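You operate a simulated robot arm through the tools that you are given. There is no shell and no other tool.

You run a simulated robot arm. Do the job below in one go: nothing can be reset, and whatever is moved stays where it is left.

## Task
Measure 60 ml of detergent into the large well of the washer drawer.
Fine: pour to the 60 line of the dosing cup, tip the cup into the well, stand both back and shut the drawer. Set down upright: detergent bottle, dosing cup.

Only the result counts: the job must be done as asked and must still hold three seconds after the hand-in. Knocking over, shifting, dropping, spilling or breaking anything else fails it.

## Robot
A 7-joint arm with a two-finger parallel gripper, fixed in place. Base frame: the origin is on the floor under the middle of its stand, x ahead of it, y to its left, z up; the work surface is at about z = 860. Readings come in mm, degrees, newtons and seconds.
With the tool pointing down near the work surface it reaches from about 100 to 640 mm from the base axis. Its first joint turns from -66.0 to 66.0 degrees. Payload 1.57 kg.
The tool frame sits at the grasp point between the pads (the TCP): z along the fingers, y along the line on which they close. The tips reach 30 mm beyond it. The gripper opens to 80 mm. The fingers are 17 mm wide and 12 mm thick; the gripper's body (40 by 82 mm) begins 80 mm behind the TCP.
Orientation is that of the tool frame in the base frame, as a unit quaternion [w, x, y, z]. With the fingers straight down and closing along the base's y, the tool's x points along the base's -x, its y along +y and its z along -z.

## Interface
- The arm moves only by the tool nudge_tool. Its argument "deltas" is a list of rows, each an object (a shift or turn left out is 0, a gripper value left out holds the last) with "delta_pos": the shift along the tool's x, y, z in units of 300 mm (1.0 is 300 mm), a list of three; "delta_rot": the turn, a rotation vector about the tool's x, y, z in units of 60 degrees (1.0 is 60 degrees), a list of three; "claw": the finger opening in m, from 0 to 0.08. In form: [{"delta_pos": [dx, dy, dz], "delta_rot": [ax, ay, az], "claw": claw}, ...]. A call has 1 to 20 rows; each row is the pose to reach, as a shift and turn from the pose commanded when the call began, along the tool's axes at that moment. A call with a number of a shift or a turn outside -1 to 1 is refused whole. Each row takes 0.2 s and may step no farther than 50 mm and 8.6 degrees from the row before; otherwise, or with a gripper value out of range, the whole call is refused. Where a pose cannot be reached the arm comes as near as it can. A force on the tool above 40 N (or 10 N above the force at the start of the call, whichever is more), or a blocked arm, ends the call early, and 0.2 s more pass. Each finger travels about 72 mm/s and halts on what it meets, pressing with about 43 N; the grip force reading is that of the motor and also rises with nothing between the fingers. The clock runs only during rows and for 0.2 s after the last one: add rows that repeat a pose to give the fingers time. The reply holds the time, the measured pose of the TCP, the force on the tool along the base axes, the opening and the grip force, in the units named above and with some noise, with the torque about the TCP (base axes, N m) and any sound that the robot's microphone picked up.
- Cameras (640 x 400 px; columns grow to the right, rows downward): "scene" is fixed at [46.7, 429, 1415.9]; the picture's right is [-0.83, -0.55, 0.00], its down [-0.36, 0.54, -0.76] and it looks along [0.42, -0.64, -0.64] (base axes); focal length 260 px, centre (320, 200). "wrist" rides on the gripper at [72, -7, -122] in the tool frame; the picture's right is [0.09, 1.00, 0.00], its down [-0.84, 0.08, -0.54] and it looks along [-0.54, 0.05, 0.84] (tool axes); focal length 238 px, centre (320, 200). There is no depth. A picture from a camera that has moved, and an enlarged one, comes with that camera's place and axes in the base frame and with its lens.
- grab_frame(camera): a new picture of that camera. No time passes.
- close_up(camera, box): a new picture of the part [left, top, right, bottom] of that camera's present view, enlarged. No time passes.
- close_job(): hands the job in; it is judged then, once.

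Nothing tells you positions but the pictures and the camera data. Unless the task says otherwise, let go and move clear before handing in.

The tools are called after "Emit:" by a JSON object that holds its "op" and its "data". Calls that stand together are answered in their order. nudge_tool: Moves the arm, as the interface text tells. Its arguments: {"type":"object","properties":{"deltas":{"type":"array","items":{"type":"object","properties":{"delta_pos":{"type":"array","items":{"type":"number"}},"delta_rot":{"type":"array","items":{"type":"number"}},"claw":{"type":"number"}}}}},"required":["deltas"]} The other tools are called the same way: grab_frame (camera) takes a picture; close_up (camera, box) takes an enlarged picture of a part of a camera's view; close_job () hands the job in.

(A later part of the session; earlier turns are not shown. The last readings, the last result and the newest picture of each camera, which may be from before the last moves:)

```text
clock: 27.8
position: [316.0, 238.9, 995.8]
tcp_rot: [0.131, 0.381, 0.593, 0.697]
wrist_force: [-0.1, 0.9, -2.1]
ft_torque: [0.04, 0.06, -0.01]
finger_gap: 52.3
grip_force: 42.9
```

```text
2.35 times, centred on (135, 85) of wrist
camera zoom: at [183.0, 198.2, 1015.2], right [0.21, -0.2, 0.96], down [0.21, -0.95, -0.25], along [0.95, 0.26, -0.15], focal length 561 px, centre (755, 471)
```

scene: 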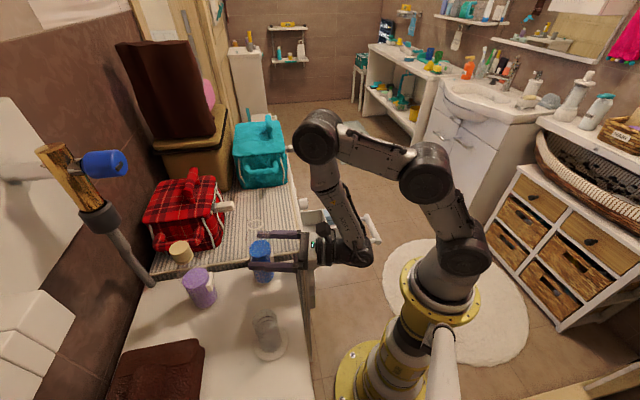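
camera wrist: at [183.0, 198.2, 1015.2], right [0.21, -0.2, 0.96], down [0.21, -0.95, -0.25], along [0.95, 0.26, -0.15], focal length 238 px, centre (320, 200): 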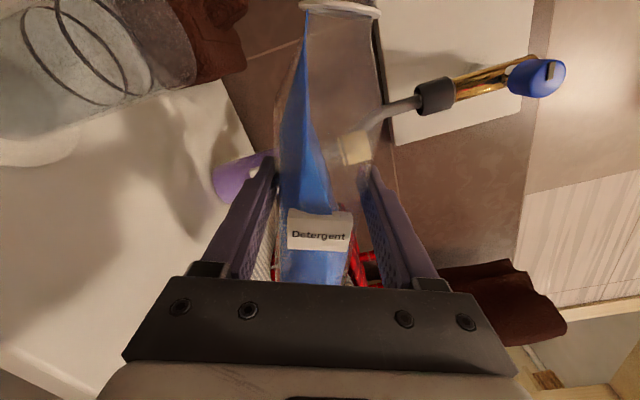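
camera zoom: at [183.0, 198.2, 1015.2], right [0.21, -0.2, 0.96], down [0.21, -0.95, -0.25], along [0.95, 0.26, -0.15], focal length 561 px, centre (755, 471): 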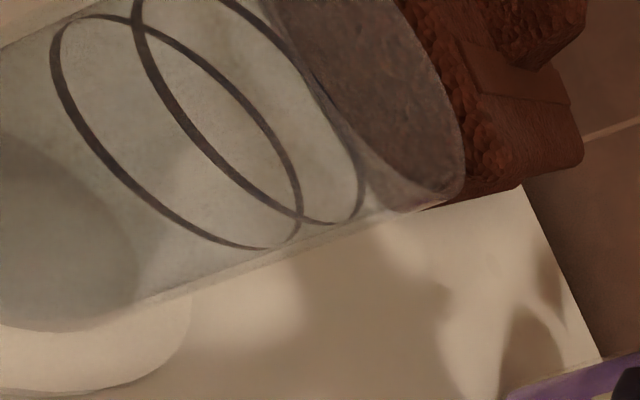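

Emit:
{"op": "close_up", "data": {"camera": "scene", "box": [258, 275, 288, 315]}}

Emit:
{"op": "close_up", "data": {"camera": "wrist", "box": [280, 0, 390, 30]}}

Emit:
{"op": "close_up", "data": {"camera": "scene", "box": [250, 300, 290, 360]}}

```text
10.00 times, centred on (273, 295) of scene
camera zoom: at [46.7, 429.0, 1415.9], right [-0.83, -0.55, 0.0], down [-0.36, 0.54, -0.76], along [0.42, -0.64, -0.64], focal length 2598 px, centre (790, -750)
```

zoom: 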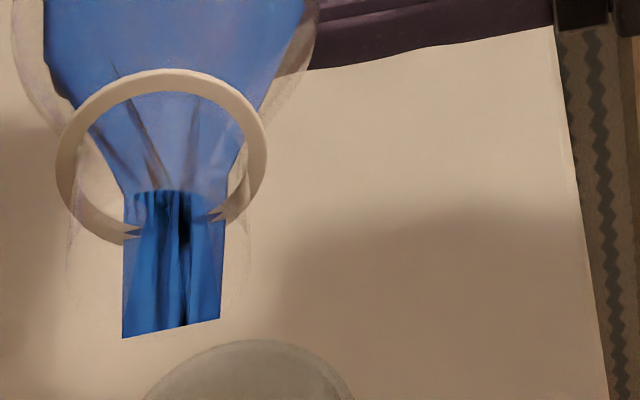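

```text
5.82 times, centred on (335, 15) of wrist
camera zoom: at [183.0, 198.2, 1015.2], right [0.21, -0.2, 0.96], down [0.21, -0.95, -0.25], along [0.95, 0.26, -0.15], focal length 1387 px, centre (233, 1276)
```

zoom: 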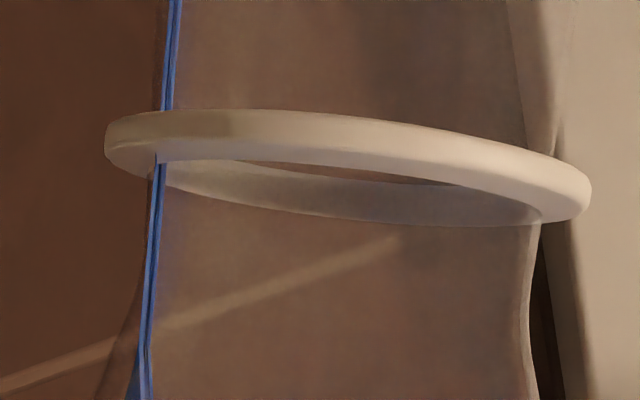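

```text
6.67 times, centred on (270, 330) of scene
camera zoom: at [46.7, 429.0, 1415.9], right [-0.83, -0.55, 0.0], down [-0.36, 0.54, -0.76], along [0.42, -0.64, -0.64], focal length 1732 px, centre (653, -667)
```

zoom: 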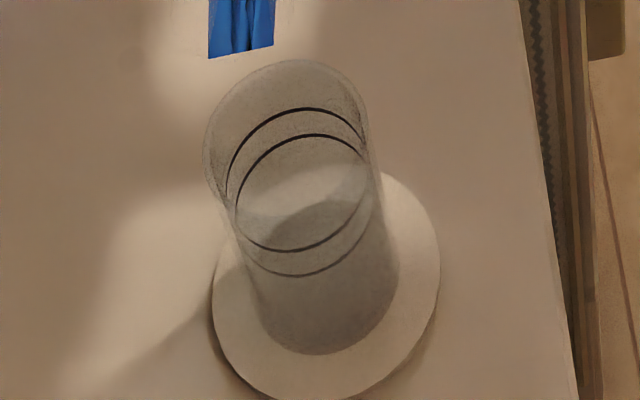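

The neck extends about 23 mm past the ring, so the real lip is further out than I planned and liquid is right at it, past the cup's centre. I'll roll back now and shift right before any stream forms.

Emit:
{"op": "nudge_tool", "data": {"deltas": [{"delta_pos": [0, 0, 0], "delta_rot": [0, 0, 0.14]}, {"delta_pos": [0, 0, 0], "delta_rot": [0, 0, 0.25]}]}}

Emit:
{"op": "close_up", "data": {"camera": "scene", "box": [200, 230, 350, 380]}}

Emit:
{"op": "grab_frame", "data": {"camera": "wrist"}}

```text
clock: 28.4
position: [315.3, 239.3, 994.4]
tcp_rot: [0.037, 0.456, 0.537, 0.709]
wrist_force: [0.3, 0.0, -1.9]
ft_torque: [0.0, 0.04, 0.01]
finger_gap: 52.6
grip_force: 42.7
```

```text
2.67 times, centred on (275, 305) of scene
camera zoom: at [46.7, 429.0, 1415.9], right [-0.83, -0.55, 0.0], down [-0.36, 0.54, -0.76], along [0.42, -0.64, -0.64], focal length 693 px, centre (440, -80)
```

zoom: 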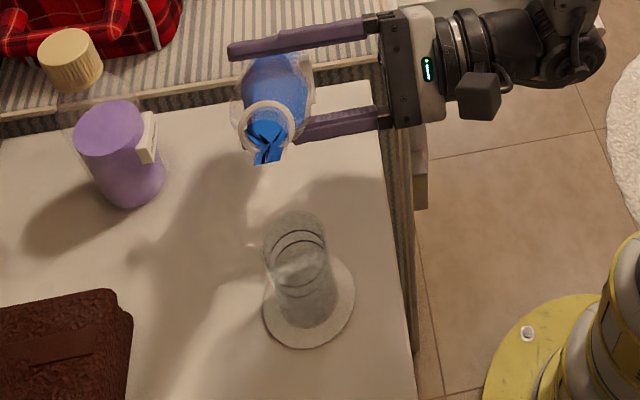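

```text
taken
camera wrist: at [189.0, 192.5, 1033.2], right [0.38, -0.37, 0.85], down [0.15, -0.88, -0.45], along [0.91, 0.3, -0.28], focal length 238 px, centre (320, 200)
```

wrist: 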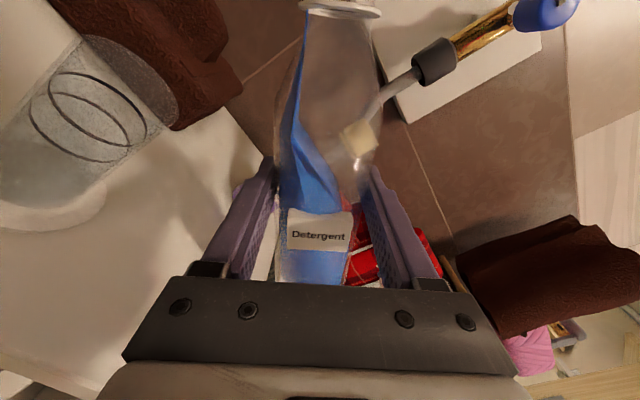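

The liquid is draining back into the body. I'm checking the lip and the counter for drips.

Emit:
{"op": "close_up", "data": {"camera": "scene", "box": [250, 255, 295, 300]}}

Emit:
{"op": "close_up", "data": {"camera": "scene", "box": [235, 295, 305, 365]}}

Emit:
{"op": "close_up", "data": {"camera": "wrist", "box": [0, 20, 270, 230]}}

```text
8.89 times, centred on (272, 278) of scene
camera zoom: at [46.7, 429.0, 1415.9], right [-0.83, -0.55, 0.0], down [-0.36, 0.54, -0.76], along [0.42, -0.64, -0.64], focal length 2309 px, centre (742, -489)
```

zoom: 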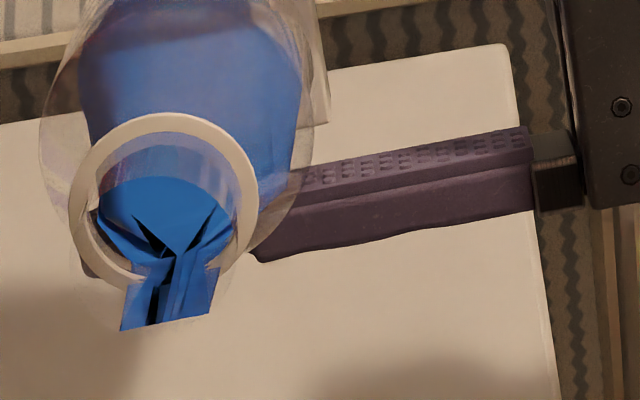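

```text
5.71 times, centred on (270, 330) of scene
camera zoom: at [46.7, 429.0, 1415.9], right [-0.83, -0.55, 0.0], down [-0.36, 0.54, -0.76], along [0.42, -0.64, -0.64], focal length 1485 px, centre (606, -543)
```

zoom: 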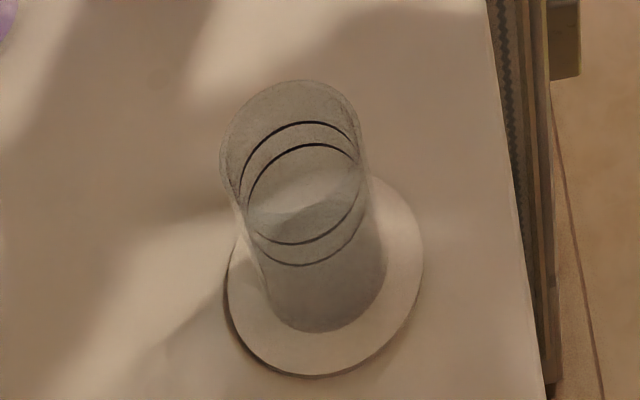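

```text
1.90 times, centred on (135, 125) of wrist
camera zoom: at [189.0, 192.5, 1033.2], right [0.38, -0.37, 0.85], down [0.15, -0.88, -0.45], along [0.91, 0.3, -0.28], focal length 454 px, centre (672, 343)
```

zoom: 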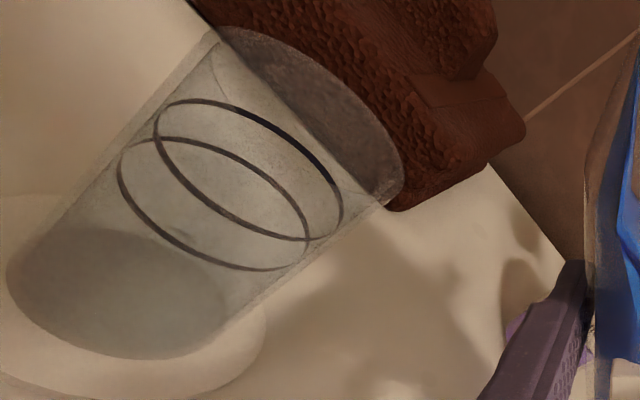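

No drips anywhere. I'll hold briefly and let the liquid settle.

Emit:
{"op": "nudge_tool", "data": {"deltas": [{"delta_pos": [0, 0, 0]}, {"delta_pos": [0, 0, 0]}]}}

Emit:
{"op": "close_up", "data": {"camera": "scene", "box": [250, 245, 295, 300]}}

Emit:
{"op": "grab_frame", "data": {"camera": "wrist"}}

```text
clock: 29.0
position: [315.8, 239.3, 995.5]
tcp_rot: [0.039, 0.456, 0.537, 0.709]
wrist_force: [0.0, 0.6, -2.6]
ft_torque: [0.02, 0.04, 0.01]
finger_gap: 52.3
grip_force: 43.1
```

```text
7.27 times, centred on (272, 272) of scene
camera zoom: at [46.7, 429.0, 1415.9], right [-0.83, -0.55, 0.0], down [-0.36, 0.54, -0.76], along [0.42, -0.64, -0.64], focal length 1889 px, centre (666, -327)
```

zoom: 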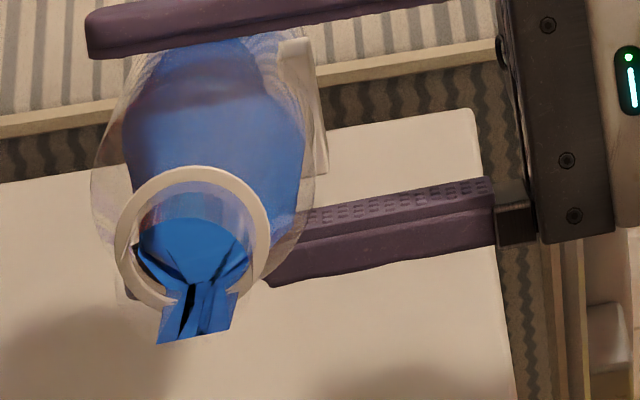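

```text
taken
camera wrist: at [188.9, 192.6, 1033.1], right [0.38, -0.37, 0.85], down [0.15, -0.88, -0.45], along [0.91, 0.3, -0.28], focal length 238 px, centre (320, 200)
```

wrist: 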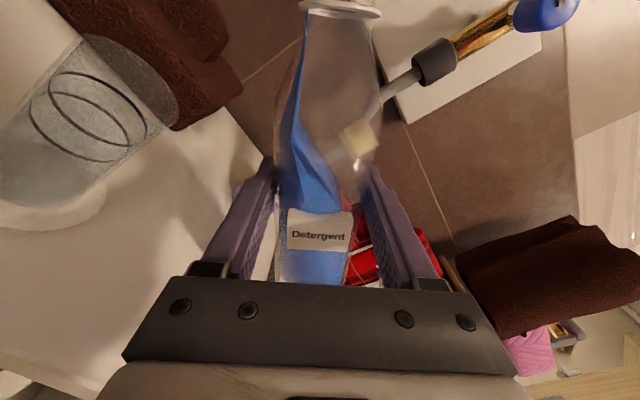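

The liquid is static, and the thin tongue in the neck is only how the surface is drawn. I'll reposition so the true lip, about 110 mm from the TCP, sits just short of the cup's centre, lower the bottle a little, and roll to about 75°.

Emit:
{"op": "nudge_tool", "data": {"deltas": [{"delta_pos": [-0.046, 0, 0]}, {"delta_pos": [-0.092, -0.001, 0]}, {"delta_pos": [-0.092, -0.001, 0], "delta_rot": [0, 0, -0.12]}, {"delta_pos": [-0.092, -0.001, 0], "delta_rot": [0, 0, -0.24]}, {"delta_pos": [-0.092, -0.001, 0], "delta_rot": [0, 0, -0.36]}, {"delta_pos": [-0.092, -0.001, 0], "delta_rot": [0, 0, -0.36]}]}}

Emit:
{"op": "close_up", "data": {"camera": "scene", "box": [210, 230, 330, 360]}}

Emit:
{"op": "grab_frame", "data": {"camera": "wrist"}}

```text
clock: 30.4
position: [333.5, 224.0, 978.4]
tcp_rot: [0.171, 0.346, 0.614, 0.689]
wrist_force: [0.1, 0.9, -1.2]
ft_torque: [0.03, 0.34, 0.03]
finger_gap: 58.9
grip_force: 15.4
```

```text
3.08 times, centred on (270, 295) of scene
camera zoom: at [46.8, 429.0, 1415.9], right [-0.83, -0.55, 0.0], down [-0.36, 0.54, -0.76], along [0.42, -0.64, -0.64], focal length 799 px, centre (474, -92)
```

zoom: 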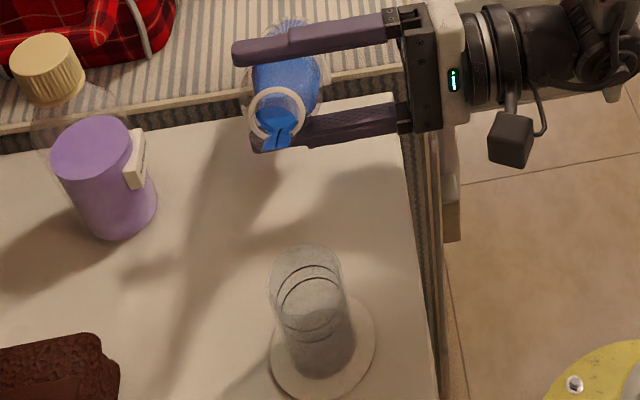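

```text
taken
camera wrist: at [198.4, 184.0, 990.4], right [0.12, -0.13, 0.98], down [0.23, -0.96, -0.15], along [0.97, 0.24, -0.09], focal length 238 px, centre (320, 200)
```

wrist: 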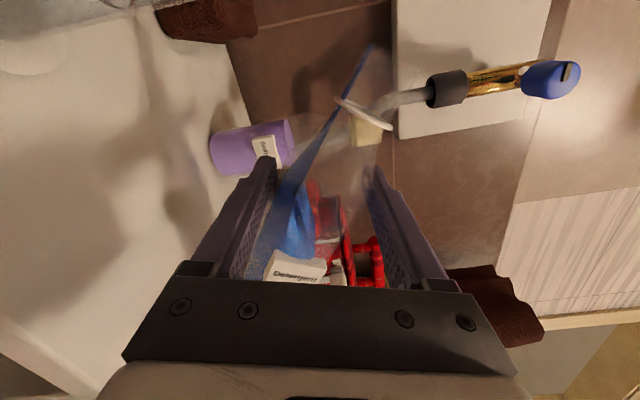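

The grip changed: the bottle is askew in the fingers. I think its base touched the washer top, which stands higher than the counter. I'll inspect before reversing the roll.

Emit:
{"op": "close_up", "data": {"camera": "wrist", "box": [200, 30, 420, 290]}}

Emit:
{"op": "close_up", "data": {"camera": "scene", "box": [225, 220, 345, 300]}}

```text
1.54 times, centred on (310, 160) of wrist
camera zoom: at [198.4, 184.0, 990.4], right [0.12, -0.13, 0.98], down [0.23, -0.96, -0.15], along [0.97, 0.24, -0.09], focal length 367 px, centre (335, 262)
```

zoom: 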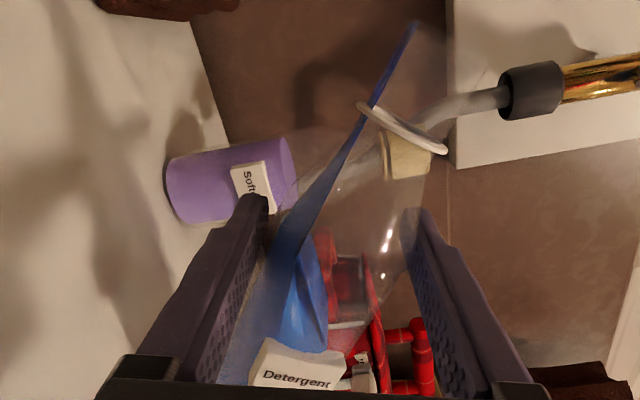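

```text
5.00 times, centred on (285, 260) of scene
camera zoom: at [46.8, 429.0, 1415.9], right [-0.83, -0.55, 0.0], down [-0.36, 0.54, -0.76], along [0.42, -0.64, -0.64], focal length 1299 px, centre (495, -100)
```

zoom: 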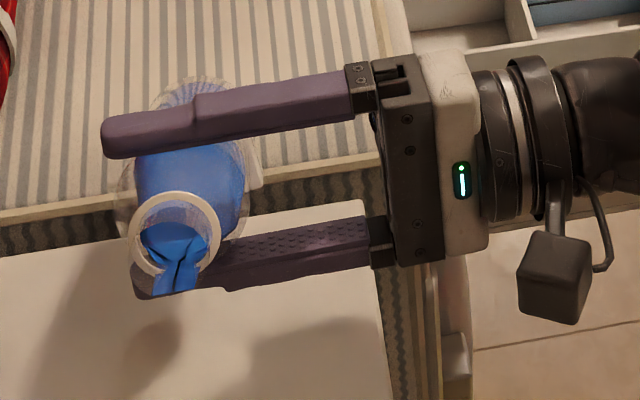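

The bottle is tilted about 25° relative to the pads. I'll roll the gripper back slowly so the pads realign with it while its tilt stays well below pouring.

Emit:
{"op": "nudge_tool", "data": {"deltas": [{"delta_rot": [0, 0, 0.07]}, {"delta_rot": [0, 0, 0.14]}, {"delta_rot": [0, 0, 0.21]}, {"delta_rot": [0, 0, 0.28]}, {"delta_rot": [0, 0, 0.36]}, {"delta_rot": [0, 0, 0.36]}]}}

Emit:
{"op": "grab_frame", "data": {"camera": "wrist"}}

Emit:
{"op": "close_up", "data": {"camera": "scene", "box": [225, 220, 345, 300]}}

```text
clock: 31.8
position: [332.2, 223.5, 977.1]
tcp_rot: [0.038, 0.456, 0.538, 0.708]
wrist_force: [-0.9, -0.3, -3.3]
ft_torque: [0.11, 0.07, 0.01]
finger_gap: 55.0
grip_force: 43.0
```

```text
taken
camera wrist: at [205.6, 177.3, 1015.4], right [0.38, -0.37, 0.85], down [0.15, -0.88, -0.45], along [0.91, 0.3, -0.28], focal length 238 px, centre (320, 200)
```

wrist: 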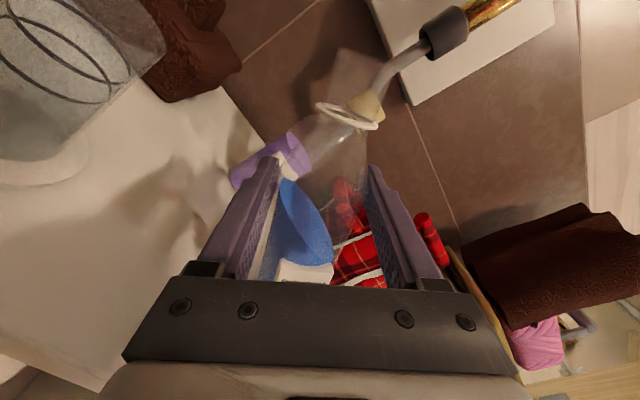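

```text
5.00 times, centred on (285, 260) of scene
camera zoom: at [46.7, 429.0, 1415.9], right [-0.83, -0.55, 0.0], down [-0.36, 0.54, -0.76], along [0.42, -0.64, -0.64], focal length 1299 px, centre (495, -100)
```

zoom: 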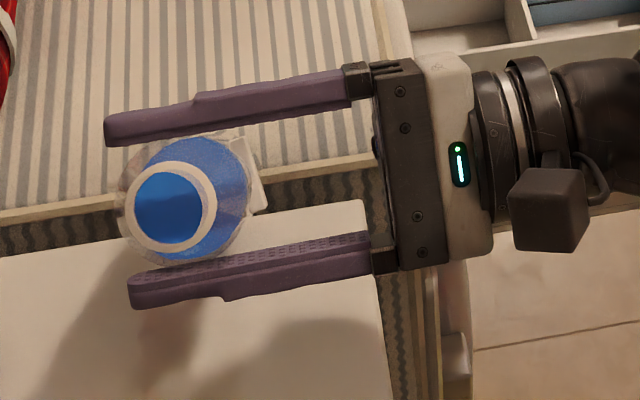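

The bottle slid about 40 mm through the grip and sits 20° askew, upright enough not to spill. I'll look at the whole scene to understand what's around it before setting it down to re-grip.

Emit:
{"op": "grab_frame", "data": {"camera": "scene"}}

Emit:
{"op": "close_up", "data": {"camera": "wrist", "box": [180, 30, 440, 300]}}

Emit:
{"op": "close_up", "data": {"camera": "scene", "box": [230, 270, 310, 370]}}

```text
taken
```

scene: 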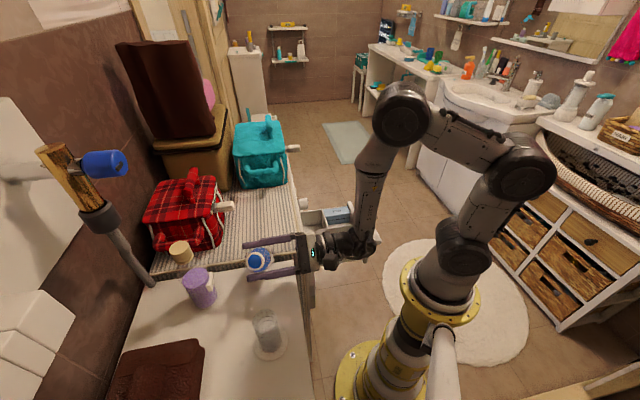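

```text
1.48 times, centred on (310, 165) of wrist
camera zoom: at [205.6, 177.3, 1015.4], right [0.38, -0.37, 0.85], down [0.15, -0.88, -0.45], along [0.91, 0.3, -0.28], focal length 353 px, centre (335, 252)
```

zoom: 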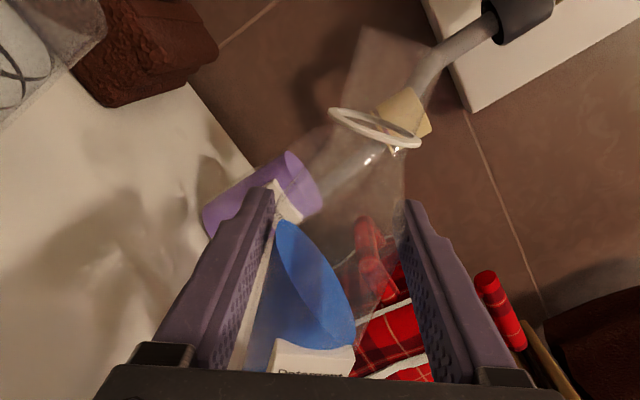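

```text
4.00 times, centred on (270, 320) of scene
camera zoom: at [46.7, 429.0, 1415.9], right [-0.83, -0.55, 0.0], down [-0.36, 0.54, -0.76], along [0.42, -0.64, -0.64], focal length 1039 px, centre (520, -280)
```

zoom: 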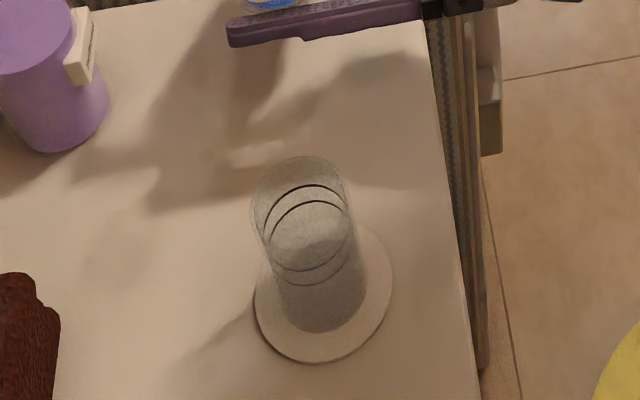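

Its base is now very close to the counter, so I'll first lift straight up 30 mm and check how the bottle hangs.

Emit:
{"op": "nudge_tool", "data": {"deltas": [{"delta_pos": [0.02, 0.0266, 0]}, {"delta_pos": [0.04, 0.053, 0]}, {"delta_pos": [0.0605, 0.0797, 0]}, {"delta_pos": [0.0605, 0.0797, 0]}]}}

Emit:
{"op": "grab_frame", "data": {"camera": "wrist"}}

Emit:
{"op": "close_up", "data": {"camera": "scene", "box": [225, 210, 345, 310]}}

```text
clock: 32.8
position: [332.9, 223.7, 1007.8]
tcp_rot: [0.038, 0.456, 0.538, 0.708]
wrist_force: [-0.3, 0.3, -2.8]
ft_torque: [0.07, 0.06, -0.01]
finger_gap: 55.0
grip_force: 42.7
```

```text
taken
camera wrist: at [206.1, 176.8, 1045.5], right [0.38, -0.37, 0.85], down [0.15, -0.88, -0.45], along [0.91, 0.3, -0.28], focal length 238 px, centre (320, 200)
```

wrist: 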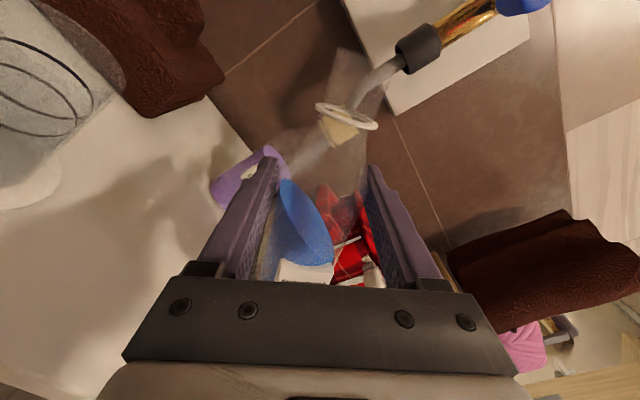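

```text
4.00 times, centred on (285, 260) of scene
camera zoom: at [46.7, 429.0, 1415.9], right [-0.83, -0.55, 0.0], down [-0.36, 0.54, -0.76], along [0.42, -0.64, -0.64], focal length 1039 px, centre (460, -40)
```

zoom: 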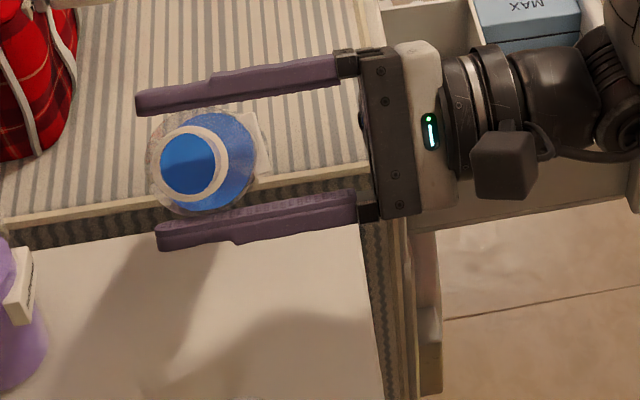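

The grip is stable, if askew. I'll roll back about 33° so the bottle itself becomes upright, then check.

Emit:
{"op": "nudge_tool", "data": {"deltas": [{"delta_rot": [0, 0, 0.09]}, {"delta_rot": [0, 0, 0.18]}, {"delta_rot": [0, 0, 0.27]}, {"delta_rot": [0, 0, 0.36]}, {"delta_rot": [0, 0, 0.45]}, {"delta_rot": [0, 0, 0.54]}, {"delta_rot": [0, 0, 0.54]}]}}

Emit:
{"op": "grab_frame", "data": {"camera": "wrist"}}

Emit:
{"op": "close_up", "data": {"camera": "scene", "box": [225, 210, 345, 310]}}

```text
clock: 34.4
position: [333.0, 223.8, 1008.4]
tcp_rot: [-0.162, 0.588, 0.389, 0.69]
wrist_force: [0.2, -0.3, -2.4]
ft_torque: [0.02, 0.01, 0.02]
finger_gap: 54.1
grip_force: 43.1
```

```text
taken
camera wrist: at [227.3, 156.5, 1072.5], right [0.65, -0.62, 0.43], down [-0.1, -0.64, -0.76], along [0.75, 0.45, -0.48], focal length 238 px, centre (320, 200)
```

wrist: 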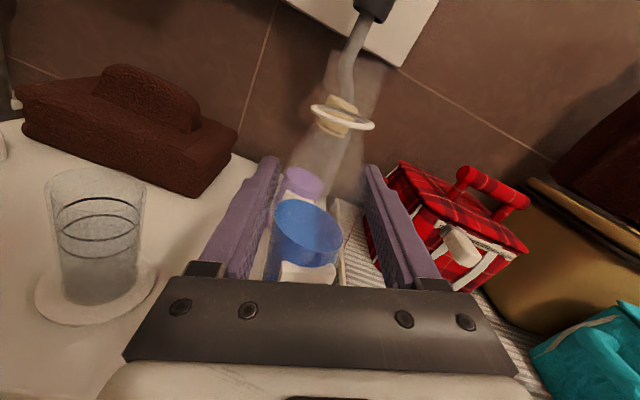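

```text
4.00 times, centred on (285, 260) of scene
camera zoom: at [46.7, 429.0, 1415.9], right [-0.83, -0.55, 0.0], down [-0.36, 0.54, -0.76], along [0.42, -0.64, -0.64], focal length 1039 px, centre (460, -40)
```

zoom: 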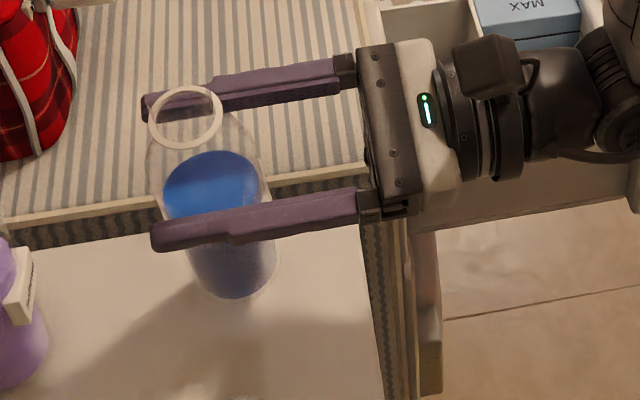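

Emit:
{"op": "close_up", "data": {"camera": "wrist", "box": [220, 80, 420, 290]}}

Emit:
{"op": "close_up", "data": {"camera": "scene", "box": [245, 220, 300, 290]}}

```text
1.90 times, centred on (320, 185) of wrist
camera zoom: at [227.3, 156.5, 1072.5], right [0.65, -0.62, 0.43], down [-0.1, -0.64, -0.76], along [0.75, 0.45, -0.48], focal length 454 px, centre (320, 229)
```

zoom: 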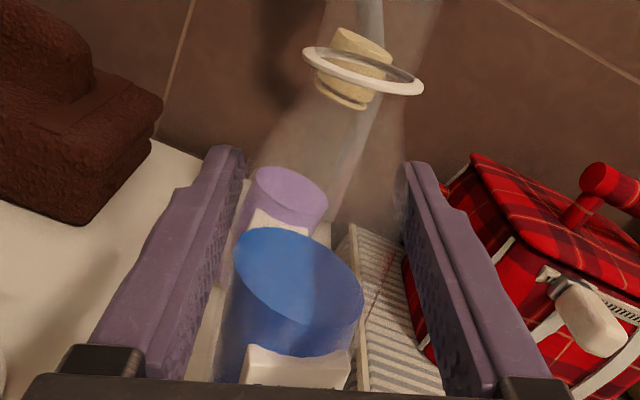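

```text
5.71 times, centred on (272, 255) of scene
camera zoom: at [46.7, 429.0, 1415.9], right [-0.83, -0.55, 0.0], down [-0.36, 0.54, -0.76], along [0.42, -0.64, -0.64], focal length 1485 px, centre (591, -114)
```

zoom: 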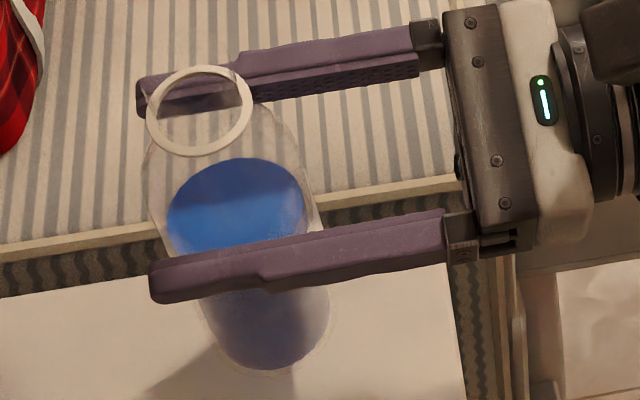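

The bottle still leans about 11° left. I'll roll back that much more and start lowering it toward the clear counter spot.

Emit:
{"op": "nudge_tool", "data": {"deltas": [{"delta_rot": [0, 0, 0.06]}, {"delta_rot": [0, 0, 0.12]}, {"delta_rot": [0, 0, 0.18]}, {"delta_rot": [0, 0, 0.18]}]}}

Emit:
{"op": "close_up", "data": {"camera": "wrist", "box": [220, 80, 420, 290]}}

Emit:
{"op": "close_up", "data": {"camera": "scene", "box": [245, 220, 300, 290]}}

```text
clock: 35.4
position: [333.5, 224.8, 1008.2]
tcp_rot: [-0.226, 0.622, 0.332, 0.672]
wrist_force: [-0.6, -0.8, -1.9]
ft_torque: [0.0, 0.01, -0.01]
finger_gap: 53.9
grip_force: 43.1
```

```text
1.90 times, centred on (320, 185) of wrist
camera zoom: at [236.5, 148.5, 1076.6], right [0.7, -0.67, 0.26], down [-0.21, -0.54, -0.82], along [0.68, 0.52, -0.52], focal length 454 px, centre (320, 229)
```

zoom: 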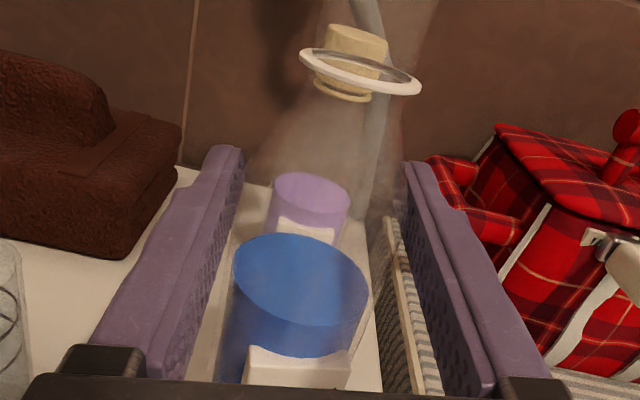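

```text
5.71 times, centred on (272, 255) of scene
camera zoom: at [46.7, 429.0, 1415.9], right [-0.83, -0.55, 0.0], down [-0.36, 0.54, -0.76], along [0.42, -0.64, -0.64], focal length 1485 px, centre (591, -114)
```

zoom: 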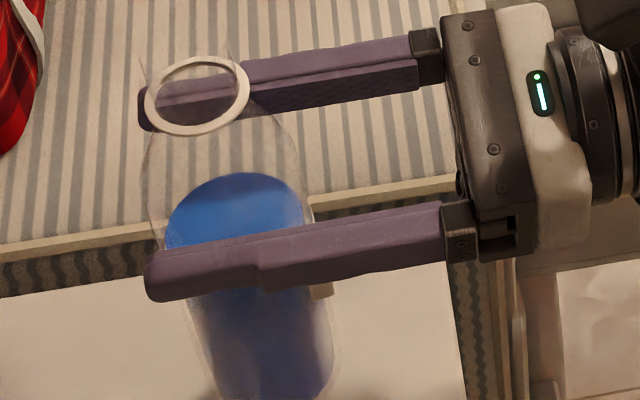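

The bottle is now essentially upright. I'll lower it 22 mm, then feel for the counter.

Emit:
{"op": "nudge_tool", "data": {"deltas": [{"delta_pos": [-0.02, -0.0033, 0]}, {"delta_pos": [-0.04, -0.0067, 0]}, {"delta_pos": [-0.06, -0.01, 0]}, {"delta_pos": [-0.0723, -0.0121, 0]}, {"delta_pos": [-0.0723, -0.0121, 0]}]}}

Emit:
{"op": "close_up", "data": {"camera": "scene", "box": [235, 220, 315, 310]}}

```text
clock: 36.6
position: [332.5, 224.6, 985.9]
tcp_rot: [-0.226, 0.621, 0.333, 0.672]
wrist_force: [-0.4, -0.4, -2.3]
ft_torque: [-0.04, -0.02, -0.02]
finger_gap: 53.7
grip_force: 43.0
```

```text
4.44 times, centred on (275, 265) of scene
camera zoom: at [46.7, 429.0, 1415.9], right [-0.83, -0.55, 0.0], down [-0.36, 0.54, -0.76], along [0.42, -0.64, -0.64], focal length 1155 px, centre (520, -89)
```

zoom: 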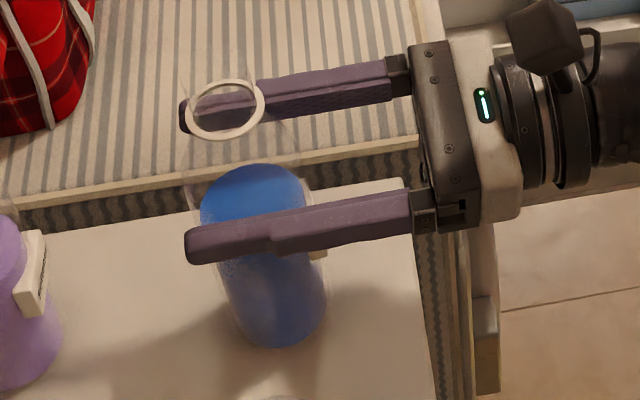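

No contact yet. I'll lower in small steps.

Emit:
{"op": "nudge_tool", "data": {"deltas": [{"delta_pos": [-0.005, -0.0008, 0]}, {"delta_pos": [-0.01, -0.0017, 0]}, {"delta_pos": [-0.01, -0.0017, 0]}]}}

```text
clock: 37.4
position: [332.0, 224.1, 983.8]
tcp_rot: [-0.226, 0.621, 0.331, 0.674]
wrist_force: [-1.7, -0.5, 3.9]
ft_torque: [0.13, 0.26, 0.03]
finger_gap: 53.9
grip_force: 42.8
```

The base is on the counter. I'll open the fingers and let the bottle stand.

Emit:
{"op": "nudge_tool", "data": {"deltas": [{"claw": 0.056}, {"claw": 0.06}, {"claw": 0.07}, {"claw": 0.08}, {"claw": 0.08}, {"claw": 0.08}]}}

Emit:
{"op": "grab_frame", "data": {"camera": "wrist"}}

Emit:
{"op": "close_up", "data": {"camera": "scene", "box": [225, 220, 345, 320]}}

```text
clock: 38.8
position: [331.6, 224.9, 982.8]
tcp_rot: [-0.226, 0.622, 0.332, 0.673]
wrist_force: [0.1, 0.9, 0.1]
ft_torque: [0.0, -0.02, 0.05]
finger_gap: 79.9
grip_force: 0.2
```

```text
taken
camera wrist: at [235.6, 148.0, 1051.9], right [0.7, -0.66, 0.26], down [-0.21, -0.54, -0.82], along [0.68, 0.52, -0.52], focal length 238 px, centre (320, 200)
```

wrist: 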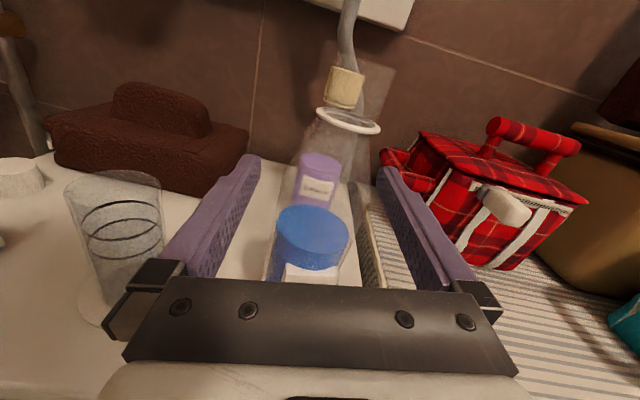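

```text
4.00 times, centred on (285, 270) of scene
camera zoom: at [46.7, 429.0, 1415.9], right [-0.83, -0.55, 0.0], down [-0.36, 0.54, -0.76], along [0.42, -0.64, -0.64], focal length 1039 px, centre (460, -80)
```

zoom: 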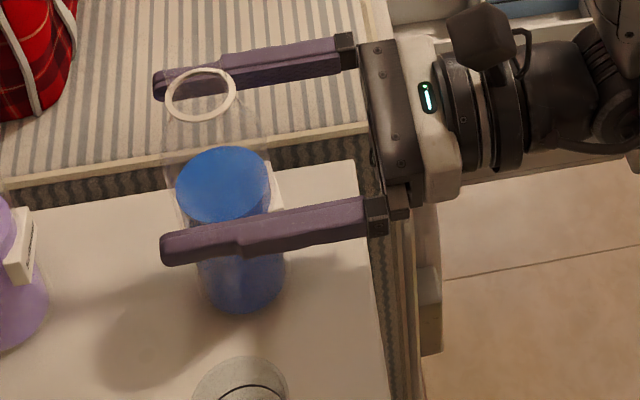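

The bottle stands upright again. I'm zooming in on its neck shape above the ring.

Emit:
{"op": "close_up", "data": {"camera": "wrist", "box": [260, 20, 420, 180]}}

Emit:
{"op": "close_up", "data": {"camera": "scene", "box": [250, 220, 300, 290]}}

```text
2.50 times, centred on (340, 100) of wrist
camera zoom: at [235.6, 148.0, 1051.9], right [0.7, -0.66, 0.26], down [-0.21, -0.54, -0.82], along [0.68, 0.52, -0.52], focal length 596 px, centre (270, 450)
```

zoom: 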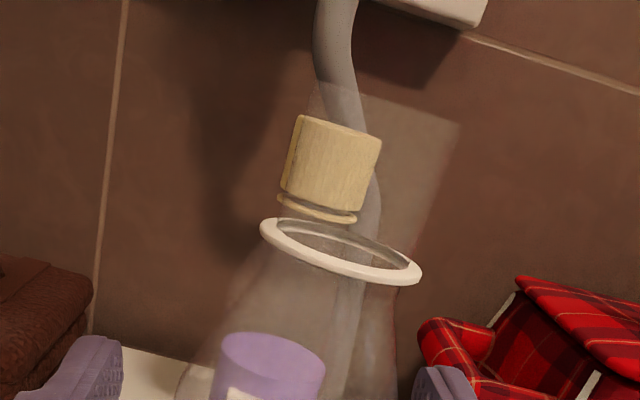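

```text
5.71 times, centred on (275, 255) of scene
camera zoom: at [46.7, 429.0, 1415.9], right [-0.83, -0.55, 0.0], down [-0.36, 0.54, -0.76], along [0.42, -0.64, -0.64], focal length 1485 px, centre (577, -114)
```

zoom: 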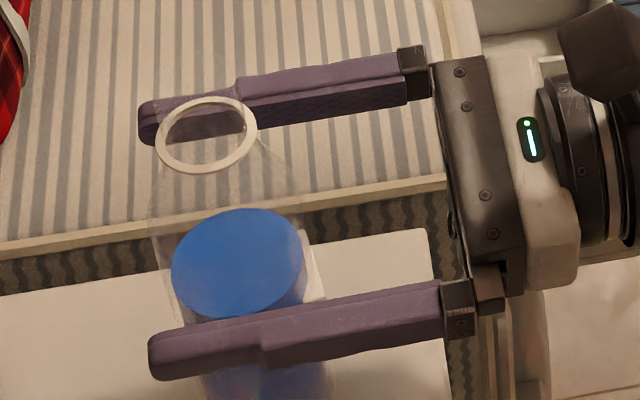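

The neck continues to about z = 1053. I'll level the gripper, back out straight, and rehearse the roll empty to see whether the arm makes any jerk.

Emit:
{"op": "nudge_tool", "data": {"deltas": [{"delta_rot": [0, 0, 0.08]}, {"delta_rot": [0, 0, 0.155]}, {"delta_pos": [0, 0, -0.1], "delta_rot": [0, 0, 0.155]}, {"delta_pos": [0, 0, -0.2], "delta_rot": [0, 0, 0.155]}, {"delta_pos": [0, 0, -0.3], "delta_rot": [0, 0, 0.155]}, {"delta_pos": [0, 0, -0.38], "delta_rot": [0, 0, 0.155]}, {"delta_pos": [0, 0, -0.38], "delta_rot": [0, 0, 0.155]}]}}

Emit:
{"op": "grab_frame", "data": {"camera": "wrist"}}

Emit:
{"op": "grab_frame", "data": {"camera": "scene"}}

```text
clock: 40.4
position: [254.7, 142.9, 980.9]
tcp_rot: [-0.279, 0.646, 0.281, 0.652]
wrist_force: [-0.3, 0.2, -0.9]
ft_torque: [0.01, 0.0, -0.01]
finger_gap: 80.0
grip_force: 0.1
```

```text
taken
camera wrist: at [166.5, 58.1, 1052.9], right [0.72, -0.68, 0.1], down [-0.31, -0.45, -0.84], along [0.62, 0.58, -0.53], focal length 238 px, centre (320, 200)
```

wrist: 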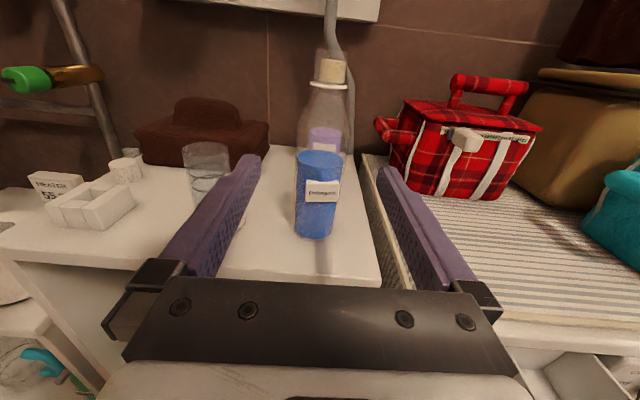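

```text
taken
```

scene: 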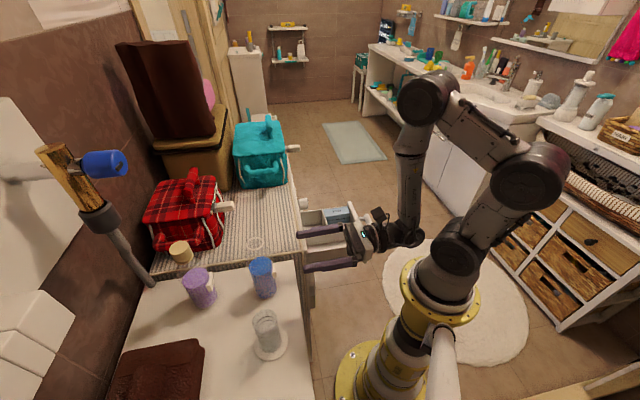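

The bottle stands well. I'll rehearse the full roll here with an empty gripper.

Emit:
{"op": "nudge_tool", "data": {"deltas": [{"delta_rot": [0, 0, -0.125]}, {"delta_rot": [0, 0, -0.25]}, {"delta_rot": [0, 0, -0.375]}, {"delta_rot": [0, 0, -0.5]}, {"delta_rot": [0, 0, -0.625]}, {"delta_rot": [0, 0, -0.75]}, {"delta_rot": [0, 0, -0.88]}, {"delta_rot": [0, 0, -0.88]}]}}

Emit:
{"op": "nudge_tool", "data": {"deltas": [{"delta_rot": [0, 0, -0.12]}, {"delta_rot": [0, 0, -0.24]}, {"delta_rot": [0, 0, -0.36]}, {"delta_rot": [0, 0, -0.36]}]}}

Emit:
{"op": "nudge_tool", "data": {"deltas": [{"delta_rot": [0, 0, -0.12]}, {"delta_rot": [0, 0, -0.24]}, {"delta_rot": [0, 0, -0.36]}, {"delta_rot": [0, 0, -0.36]}]}}

Emit:
{"op": "grab_frame", "data": {"camera": "scene"}}

```text
clock: 42.2
position: [255.6, 141.3, 981.6]
tcp_rot: [0.041, 0.455, 0.538, 0.708]
wrist_force: [0.3, 0.0, 0.0]
ft_torque: [-0.01, 0.03, 0.02]
finger_gap: 80.1
grip_force: 0.1
```

```text
clock: 43.2
position: [254.4, 141.5, 981.0]
tcp_rot: [0.173, 0.345, 0.615, 0.688]
wrist_force: [-0.1, -0.6, -0.5]
ft_torque: [0.01, 0.0, 0.0]
finger_gap: 80.0
grip_force: 0.0
```

```text
clock: 44.2
position: [254.1, 141.5, 981.4]
tcp_rot: [0.298, 0.224, 0.668, 0.644]
wrist_force: [0.5, 0.5, 0.2]
ft_torque: [0.01, -0.02, 0.0]
finger_gap: 80.0
grip_force: 0.0
```

```text
taken
```

scene: 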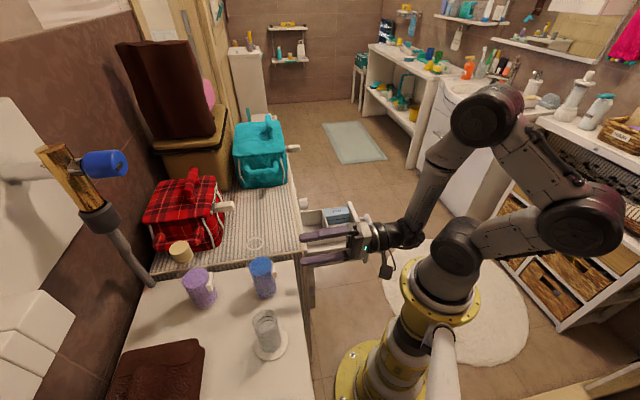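

The empty roll was smooth, with no jerk. I'll roll back level and re-grip the bottle, now at about (334, 222), a little lower and nearer its balance point. After that I'll tilt in finer steps and watch the gap.

Emit:
{"op": "nudge_tool", "data": {"deltas": [{"delta_rot": [0, 0, 0.125]}, {"delta_rot": [0, 0, 0.25]}, {"delta_rot": [0, 0, 0.375]}, {"delta_rot": [0, 0, 0.5]}, {"delta_rot": [0, 0, 0.625]}, {"delta_rot": [0, 0, 0.75]}, {"delta_rot": [0, 0, 0.875]}, {"delta_rot": [0, 0, 0.96]}]}}

Emit:
{"op": "nudge_tool", "data": {"deltas": [{"delta_rot": [0, 0, 0.125]}, {"delta_rot": [0, 0, 0.25]}, {"delta_rot": [0, 0, 0.375]}, {"delta_rot": [0, 0, 0.5]}, {"delta_rot": [0, 0, 0.64]}, {"delta_rot": [0, 0, 0.64]}]}}

```text
clock: 46.0
position: [254.1, 141.4, 982.8]
tcp_rot: [-0.05, 0.519, 0.477, 0.708]
wrist_force: [0.5, -0.3, 0.0]
ft_torque: [-0.01, 0.0, -0.06]
finger_gap: 79.9
grip_force: 0.0
```

```text
clock: 47.4
position: [252.5, 141.2, 982.6]
tcp_rot: [-0.281, 0.646, 0.281, 0.652]
wrist_force: [0.0, 0.4, 0.1]
ft_torque: [-0.03, -0.03, -0.03]
finger_gap: 79.8
grip_force: 0.1
```

Emit:
{"op": "nudge_tool", "data": {"deltas": [{"delta_pos": [-0.085, 0.005, 0]}, {"delta_pos": [-0.168, 0.01, 0]}, {"delta_pos": [-0.168, 0.01, 0.1]}, {"delta_pos": [-0.168, 0.01, 0.2]}, {"delta_pos": [-0.168, 0.01, 0.28]}, {"delta_pos": [-0.168, 0.01, 0.33]}, {"delta_pos": [-0.168, 0.01, 0.33]}]}}

Emit:
{"op": "grab_frame", "data": {"camera": "wrist"}}

Emit:
{"op": "close_up", "data": {"camera": "scene", "box": [200, 220, 360, 330]}}

```text
clock: 49.0
position: [323.8, 210.3, 933.3]
tcp_rot: [-0.279, 0.646, 0.281, 0.653]
wrist_force: [-0.3, -0.1, -1.0]
ft_torque: [-0.01, 0.0, 0.01]
finger_gap: 79.8
grip_force: 0.1
```

```text
taken
camera wrist: at [236.3, 125.6, 1003.7], right [0.72, -0.68, 0.1], down [-0.31, -0.45, -0.84], along [0.62, 0.58, -0.53], focal length 238 px, centre (320, 200)
```

wrist: 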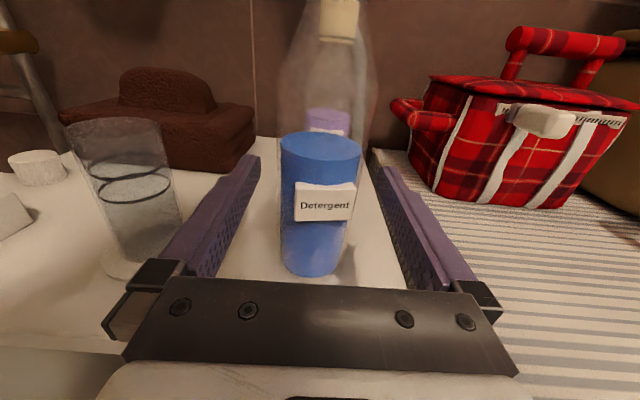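

```text
3.64 times, centred on (280, 275) of scene
camera zoom: at [46.7, 429.0, 1415.9], right [-0.83, -0.55, 0.0], down [-0.36, 0.54, -0.76], along [0.42, -0.64, -0.64], focal length 945 px, centre (466, -73)
```

zoom: 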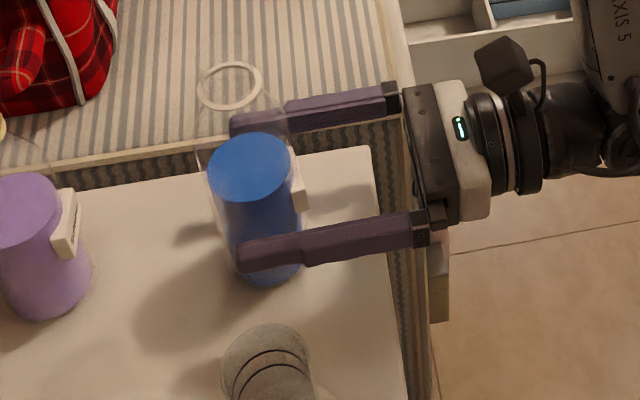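

The bottle is well aligned. I'll advance the last 16 mm and close.

Emit:
{"op": "nudge_tool", "data": {"deltas": [{"delta_pos": [0, 0, 0.03]}, {"delta_pos": [0, 0, 0.055]}, {"delta_pos": [0, 0, 0.055], "claw": 0.06}, {"delta_pos": [0, 0, 0.055], "claw": 0.05}, {"delta_pos": [0, 0, 0.055], "claw": 0.03}, {"delta_pos": [0, 0, 0.055], "claw": 0.03}, {"delta_pos": [0, 0, 0.055], "claw": 0.03}]}}

Emit:
{"op": "grab_frame", "data": {"camera": "wrist"}}

```text
clock: 50.6
position: [336.0, 223.3, 932.9]
tcp_rot: [-0.279, 0.647, 0.281, 0.652]
wrist_force: [0.4, 1.6, -0.1]
ft_torque: [0.01, -0.07, 0.02]
finger_gap: 53.0
grip_force: 43.2
```

```text
taken
camera wrist: at [248.5, 138.3, 1003.6], right [0.72, -0.68, 0.1], down [-0.31, -0.45, -0.84], along [0.62, 0.58, -0.53], focal length 238 px, centre (320, 200)
```

wrist: 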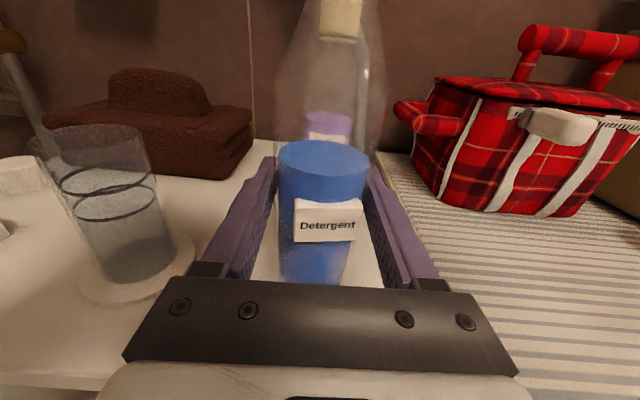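

The grip is firm and the label is clear of the pads. I'll lift 45 mm and set the lateral position so that the lip will come just short of the cup's centre.

Emit:
{"op": "nudge_tool", "data": {"deltas": [{"delta_pos": [0.03, 0, 0]}, {"delta_pos": [0.08, 0, 0]}, {"delta_pos": [0.13, 0.01, -0.005]}, {"delta_pos": [0.153, 0.024, -0.011]}, {"delta_pos": [0.153, 0.024, -0.011]}]}}

Emit:
{"op": "grab_frame", "data": {"camera": "wrist"}}

```text
clock: 51.8
position: [337.8, 215.2, 978.7]
tcp_rot: [-0.279, 0.646, 0.281, 0.653]
wrist_force: [0.5, 0.0, -2.6]
ft_torque: [-0.02, -0.02, -0.02]
finger_gap: 52.7
grip_force: 43.1
```

```text
taken
camera wrist: at [250.1, 130.9, 1050.0], right [0.72, -0.68, 0.1], down [-0.31, -0.45, -0.84], along [0.62, 0.58, -0.53], focal length 238 px, centre (320, 200)
```

wrist: 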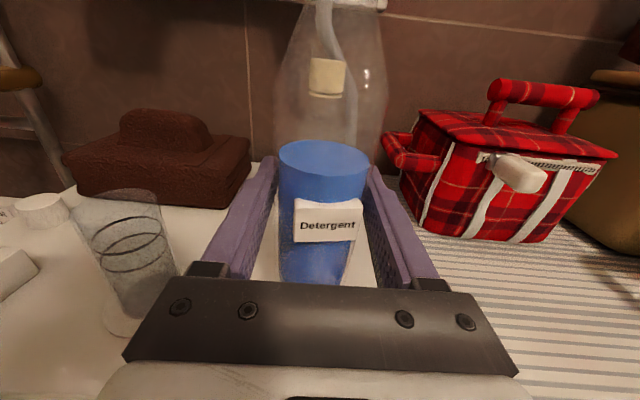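

Held well. I'll roll to about 48° in gentle 4° steps and check the grip.

Emit:
{"op": "nudge_tool", "data": {"deltas": [{"delta_rot": [0, 0, -0.067]}, {"delta_rot": [0, 0, -0.133]}, {"delta_rot": [0, 0, -0.2]}, {"delta_rot": [0, 0, -0.267]}, {"delta_rot": [0, 0, -0.333]}, {"delta_rot": [0, 0, -0.4]}, {"delta_rot": [0, 0, -0.467]}, {"delta_rot": [0, 0, -0.533]}, {"delta_rot": [0, 0, -0.6]}, {"delta_rot": [0, 0, -0.667]}, {"delta_rot": [0, 0, -0.733]}, {"delta_rot": [0, 0, -0.8]}, {"delta_rot": [0, 0, -0.8]}]}}

Emit:
{"op": "grab_frame", "data": {"camera": "wrist"}}

Emit:
{"op": "close_up", "data": {"camera": "scene", "box": [200, 220, 360, 370]}}

```text
clock: 54.6
position: [339.1, 217.0, 978.6]
tcp_rot: [0.011, 0.475, 0.52, 0.709]
wrist_force: [0.1, -1.2, -2.5]
ft_torque: [-0.01, 0.03, 0.0]
finger_gap: 52.8
grip_force: 42.9
```

```text
taken
camera wrist: at [214.3, 167.6, 1021.0], right [0.43, -0.41, 0.81], down [0.12, -0.86, -0.5], along [0.9, 0.31, -0.32], focal length 238 px, centre (320, 200)
```

wrist: 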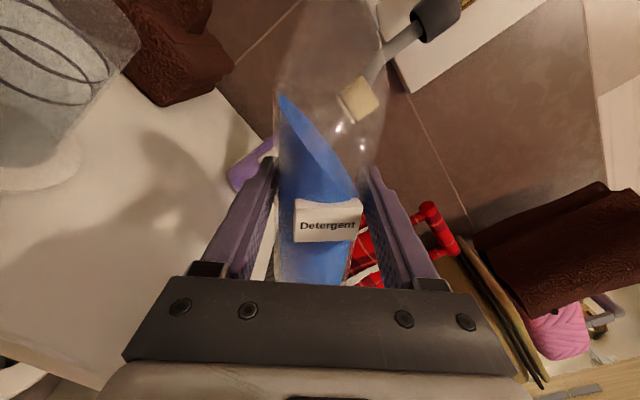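

```text
2.67 times, centred on (280, 295) of scene
camera zoom: at [46.7, 429.0, 1415.9], right [-0.83, -0.55, 0.0], down [-0.36, 0.54, -0.76], along [0.42, -0.64, -0.64], focal length 693 px, centre (427, -53)
```

zoom: 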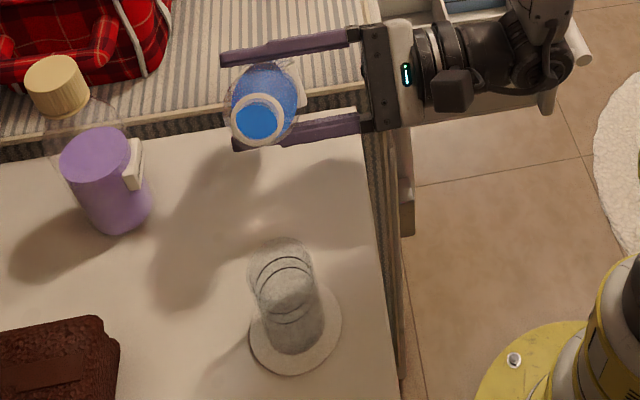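

Grip steady at 52.8 mm. Continuing to 60° in 3° steps.

Emit:
{"op": "nudge_tool", "data": {"deltas": [{"delta_rot": [0, 0, -0.05]}, {"delta_rot": [0, 0, -0.1]}, {"delta_rot": [0, 0, -0.15]}, {"delta_rot": [0, 0, -0.2]}, {"delta_rot": [0, 0, -0.2]}]}}

Emit:
{"op": "close_up", "data": {"camera": "wrist", "box": [220, 0, 420, 290]}}

Emit:
{"op": "close_up", "data": {"camera": "scene", "box": [235, 230, 325, 340]}}

```text
clock: 55.8
position: [338.8, 216.9, 978.6]
tcp_rot: [0.086, 0.42, 0.566, 0.704]
wrist_force: [-0.7, 0.2, -2.5]
ft_torque: [-0.01, 0.04, 0.01]
finger_gap: 52.8
grip_force: 43.4
```

```text
1.38 times, centred on (320, 145) of wrist
camera zoom: at [209.1, 173.3, 1008.1], right [0.3, -0.29, 0.91], down [0.19, -0.92, -0.35], along [0.94, 0.27, -0.22], focal length 329 px, centre (320, 276)
```

zoom: 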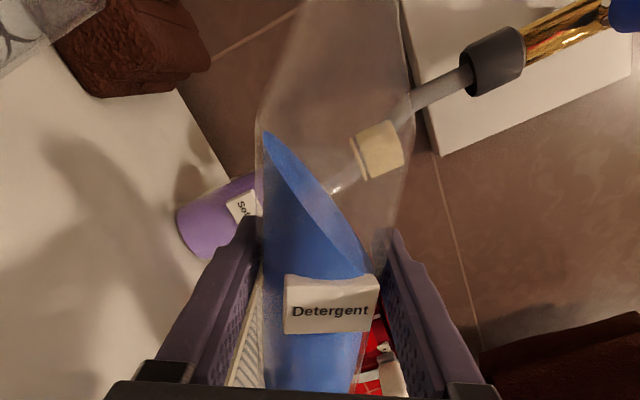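

```text
3.64 times, centred on (280, 285) of scene
camera zoom: at [46.7, 429.0, 1415.9], right [-0.83, -0.55, 0.0], down [-0.36, 0.54, -0.76], along [0.42, -0.64, -0.64], focal length 945 px, centre (466, -109)
```

zoom: 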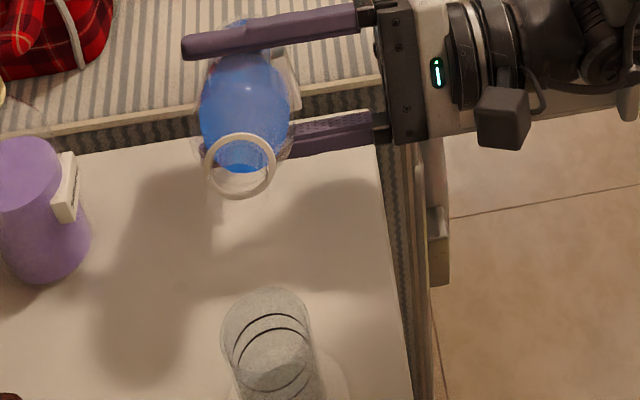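

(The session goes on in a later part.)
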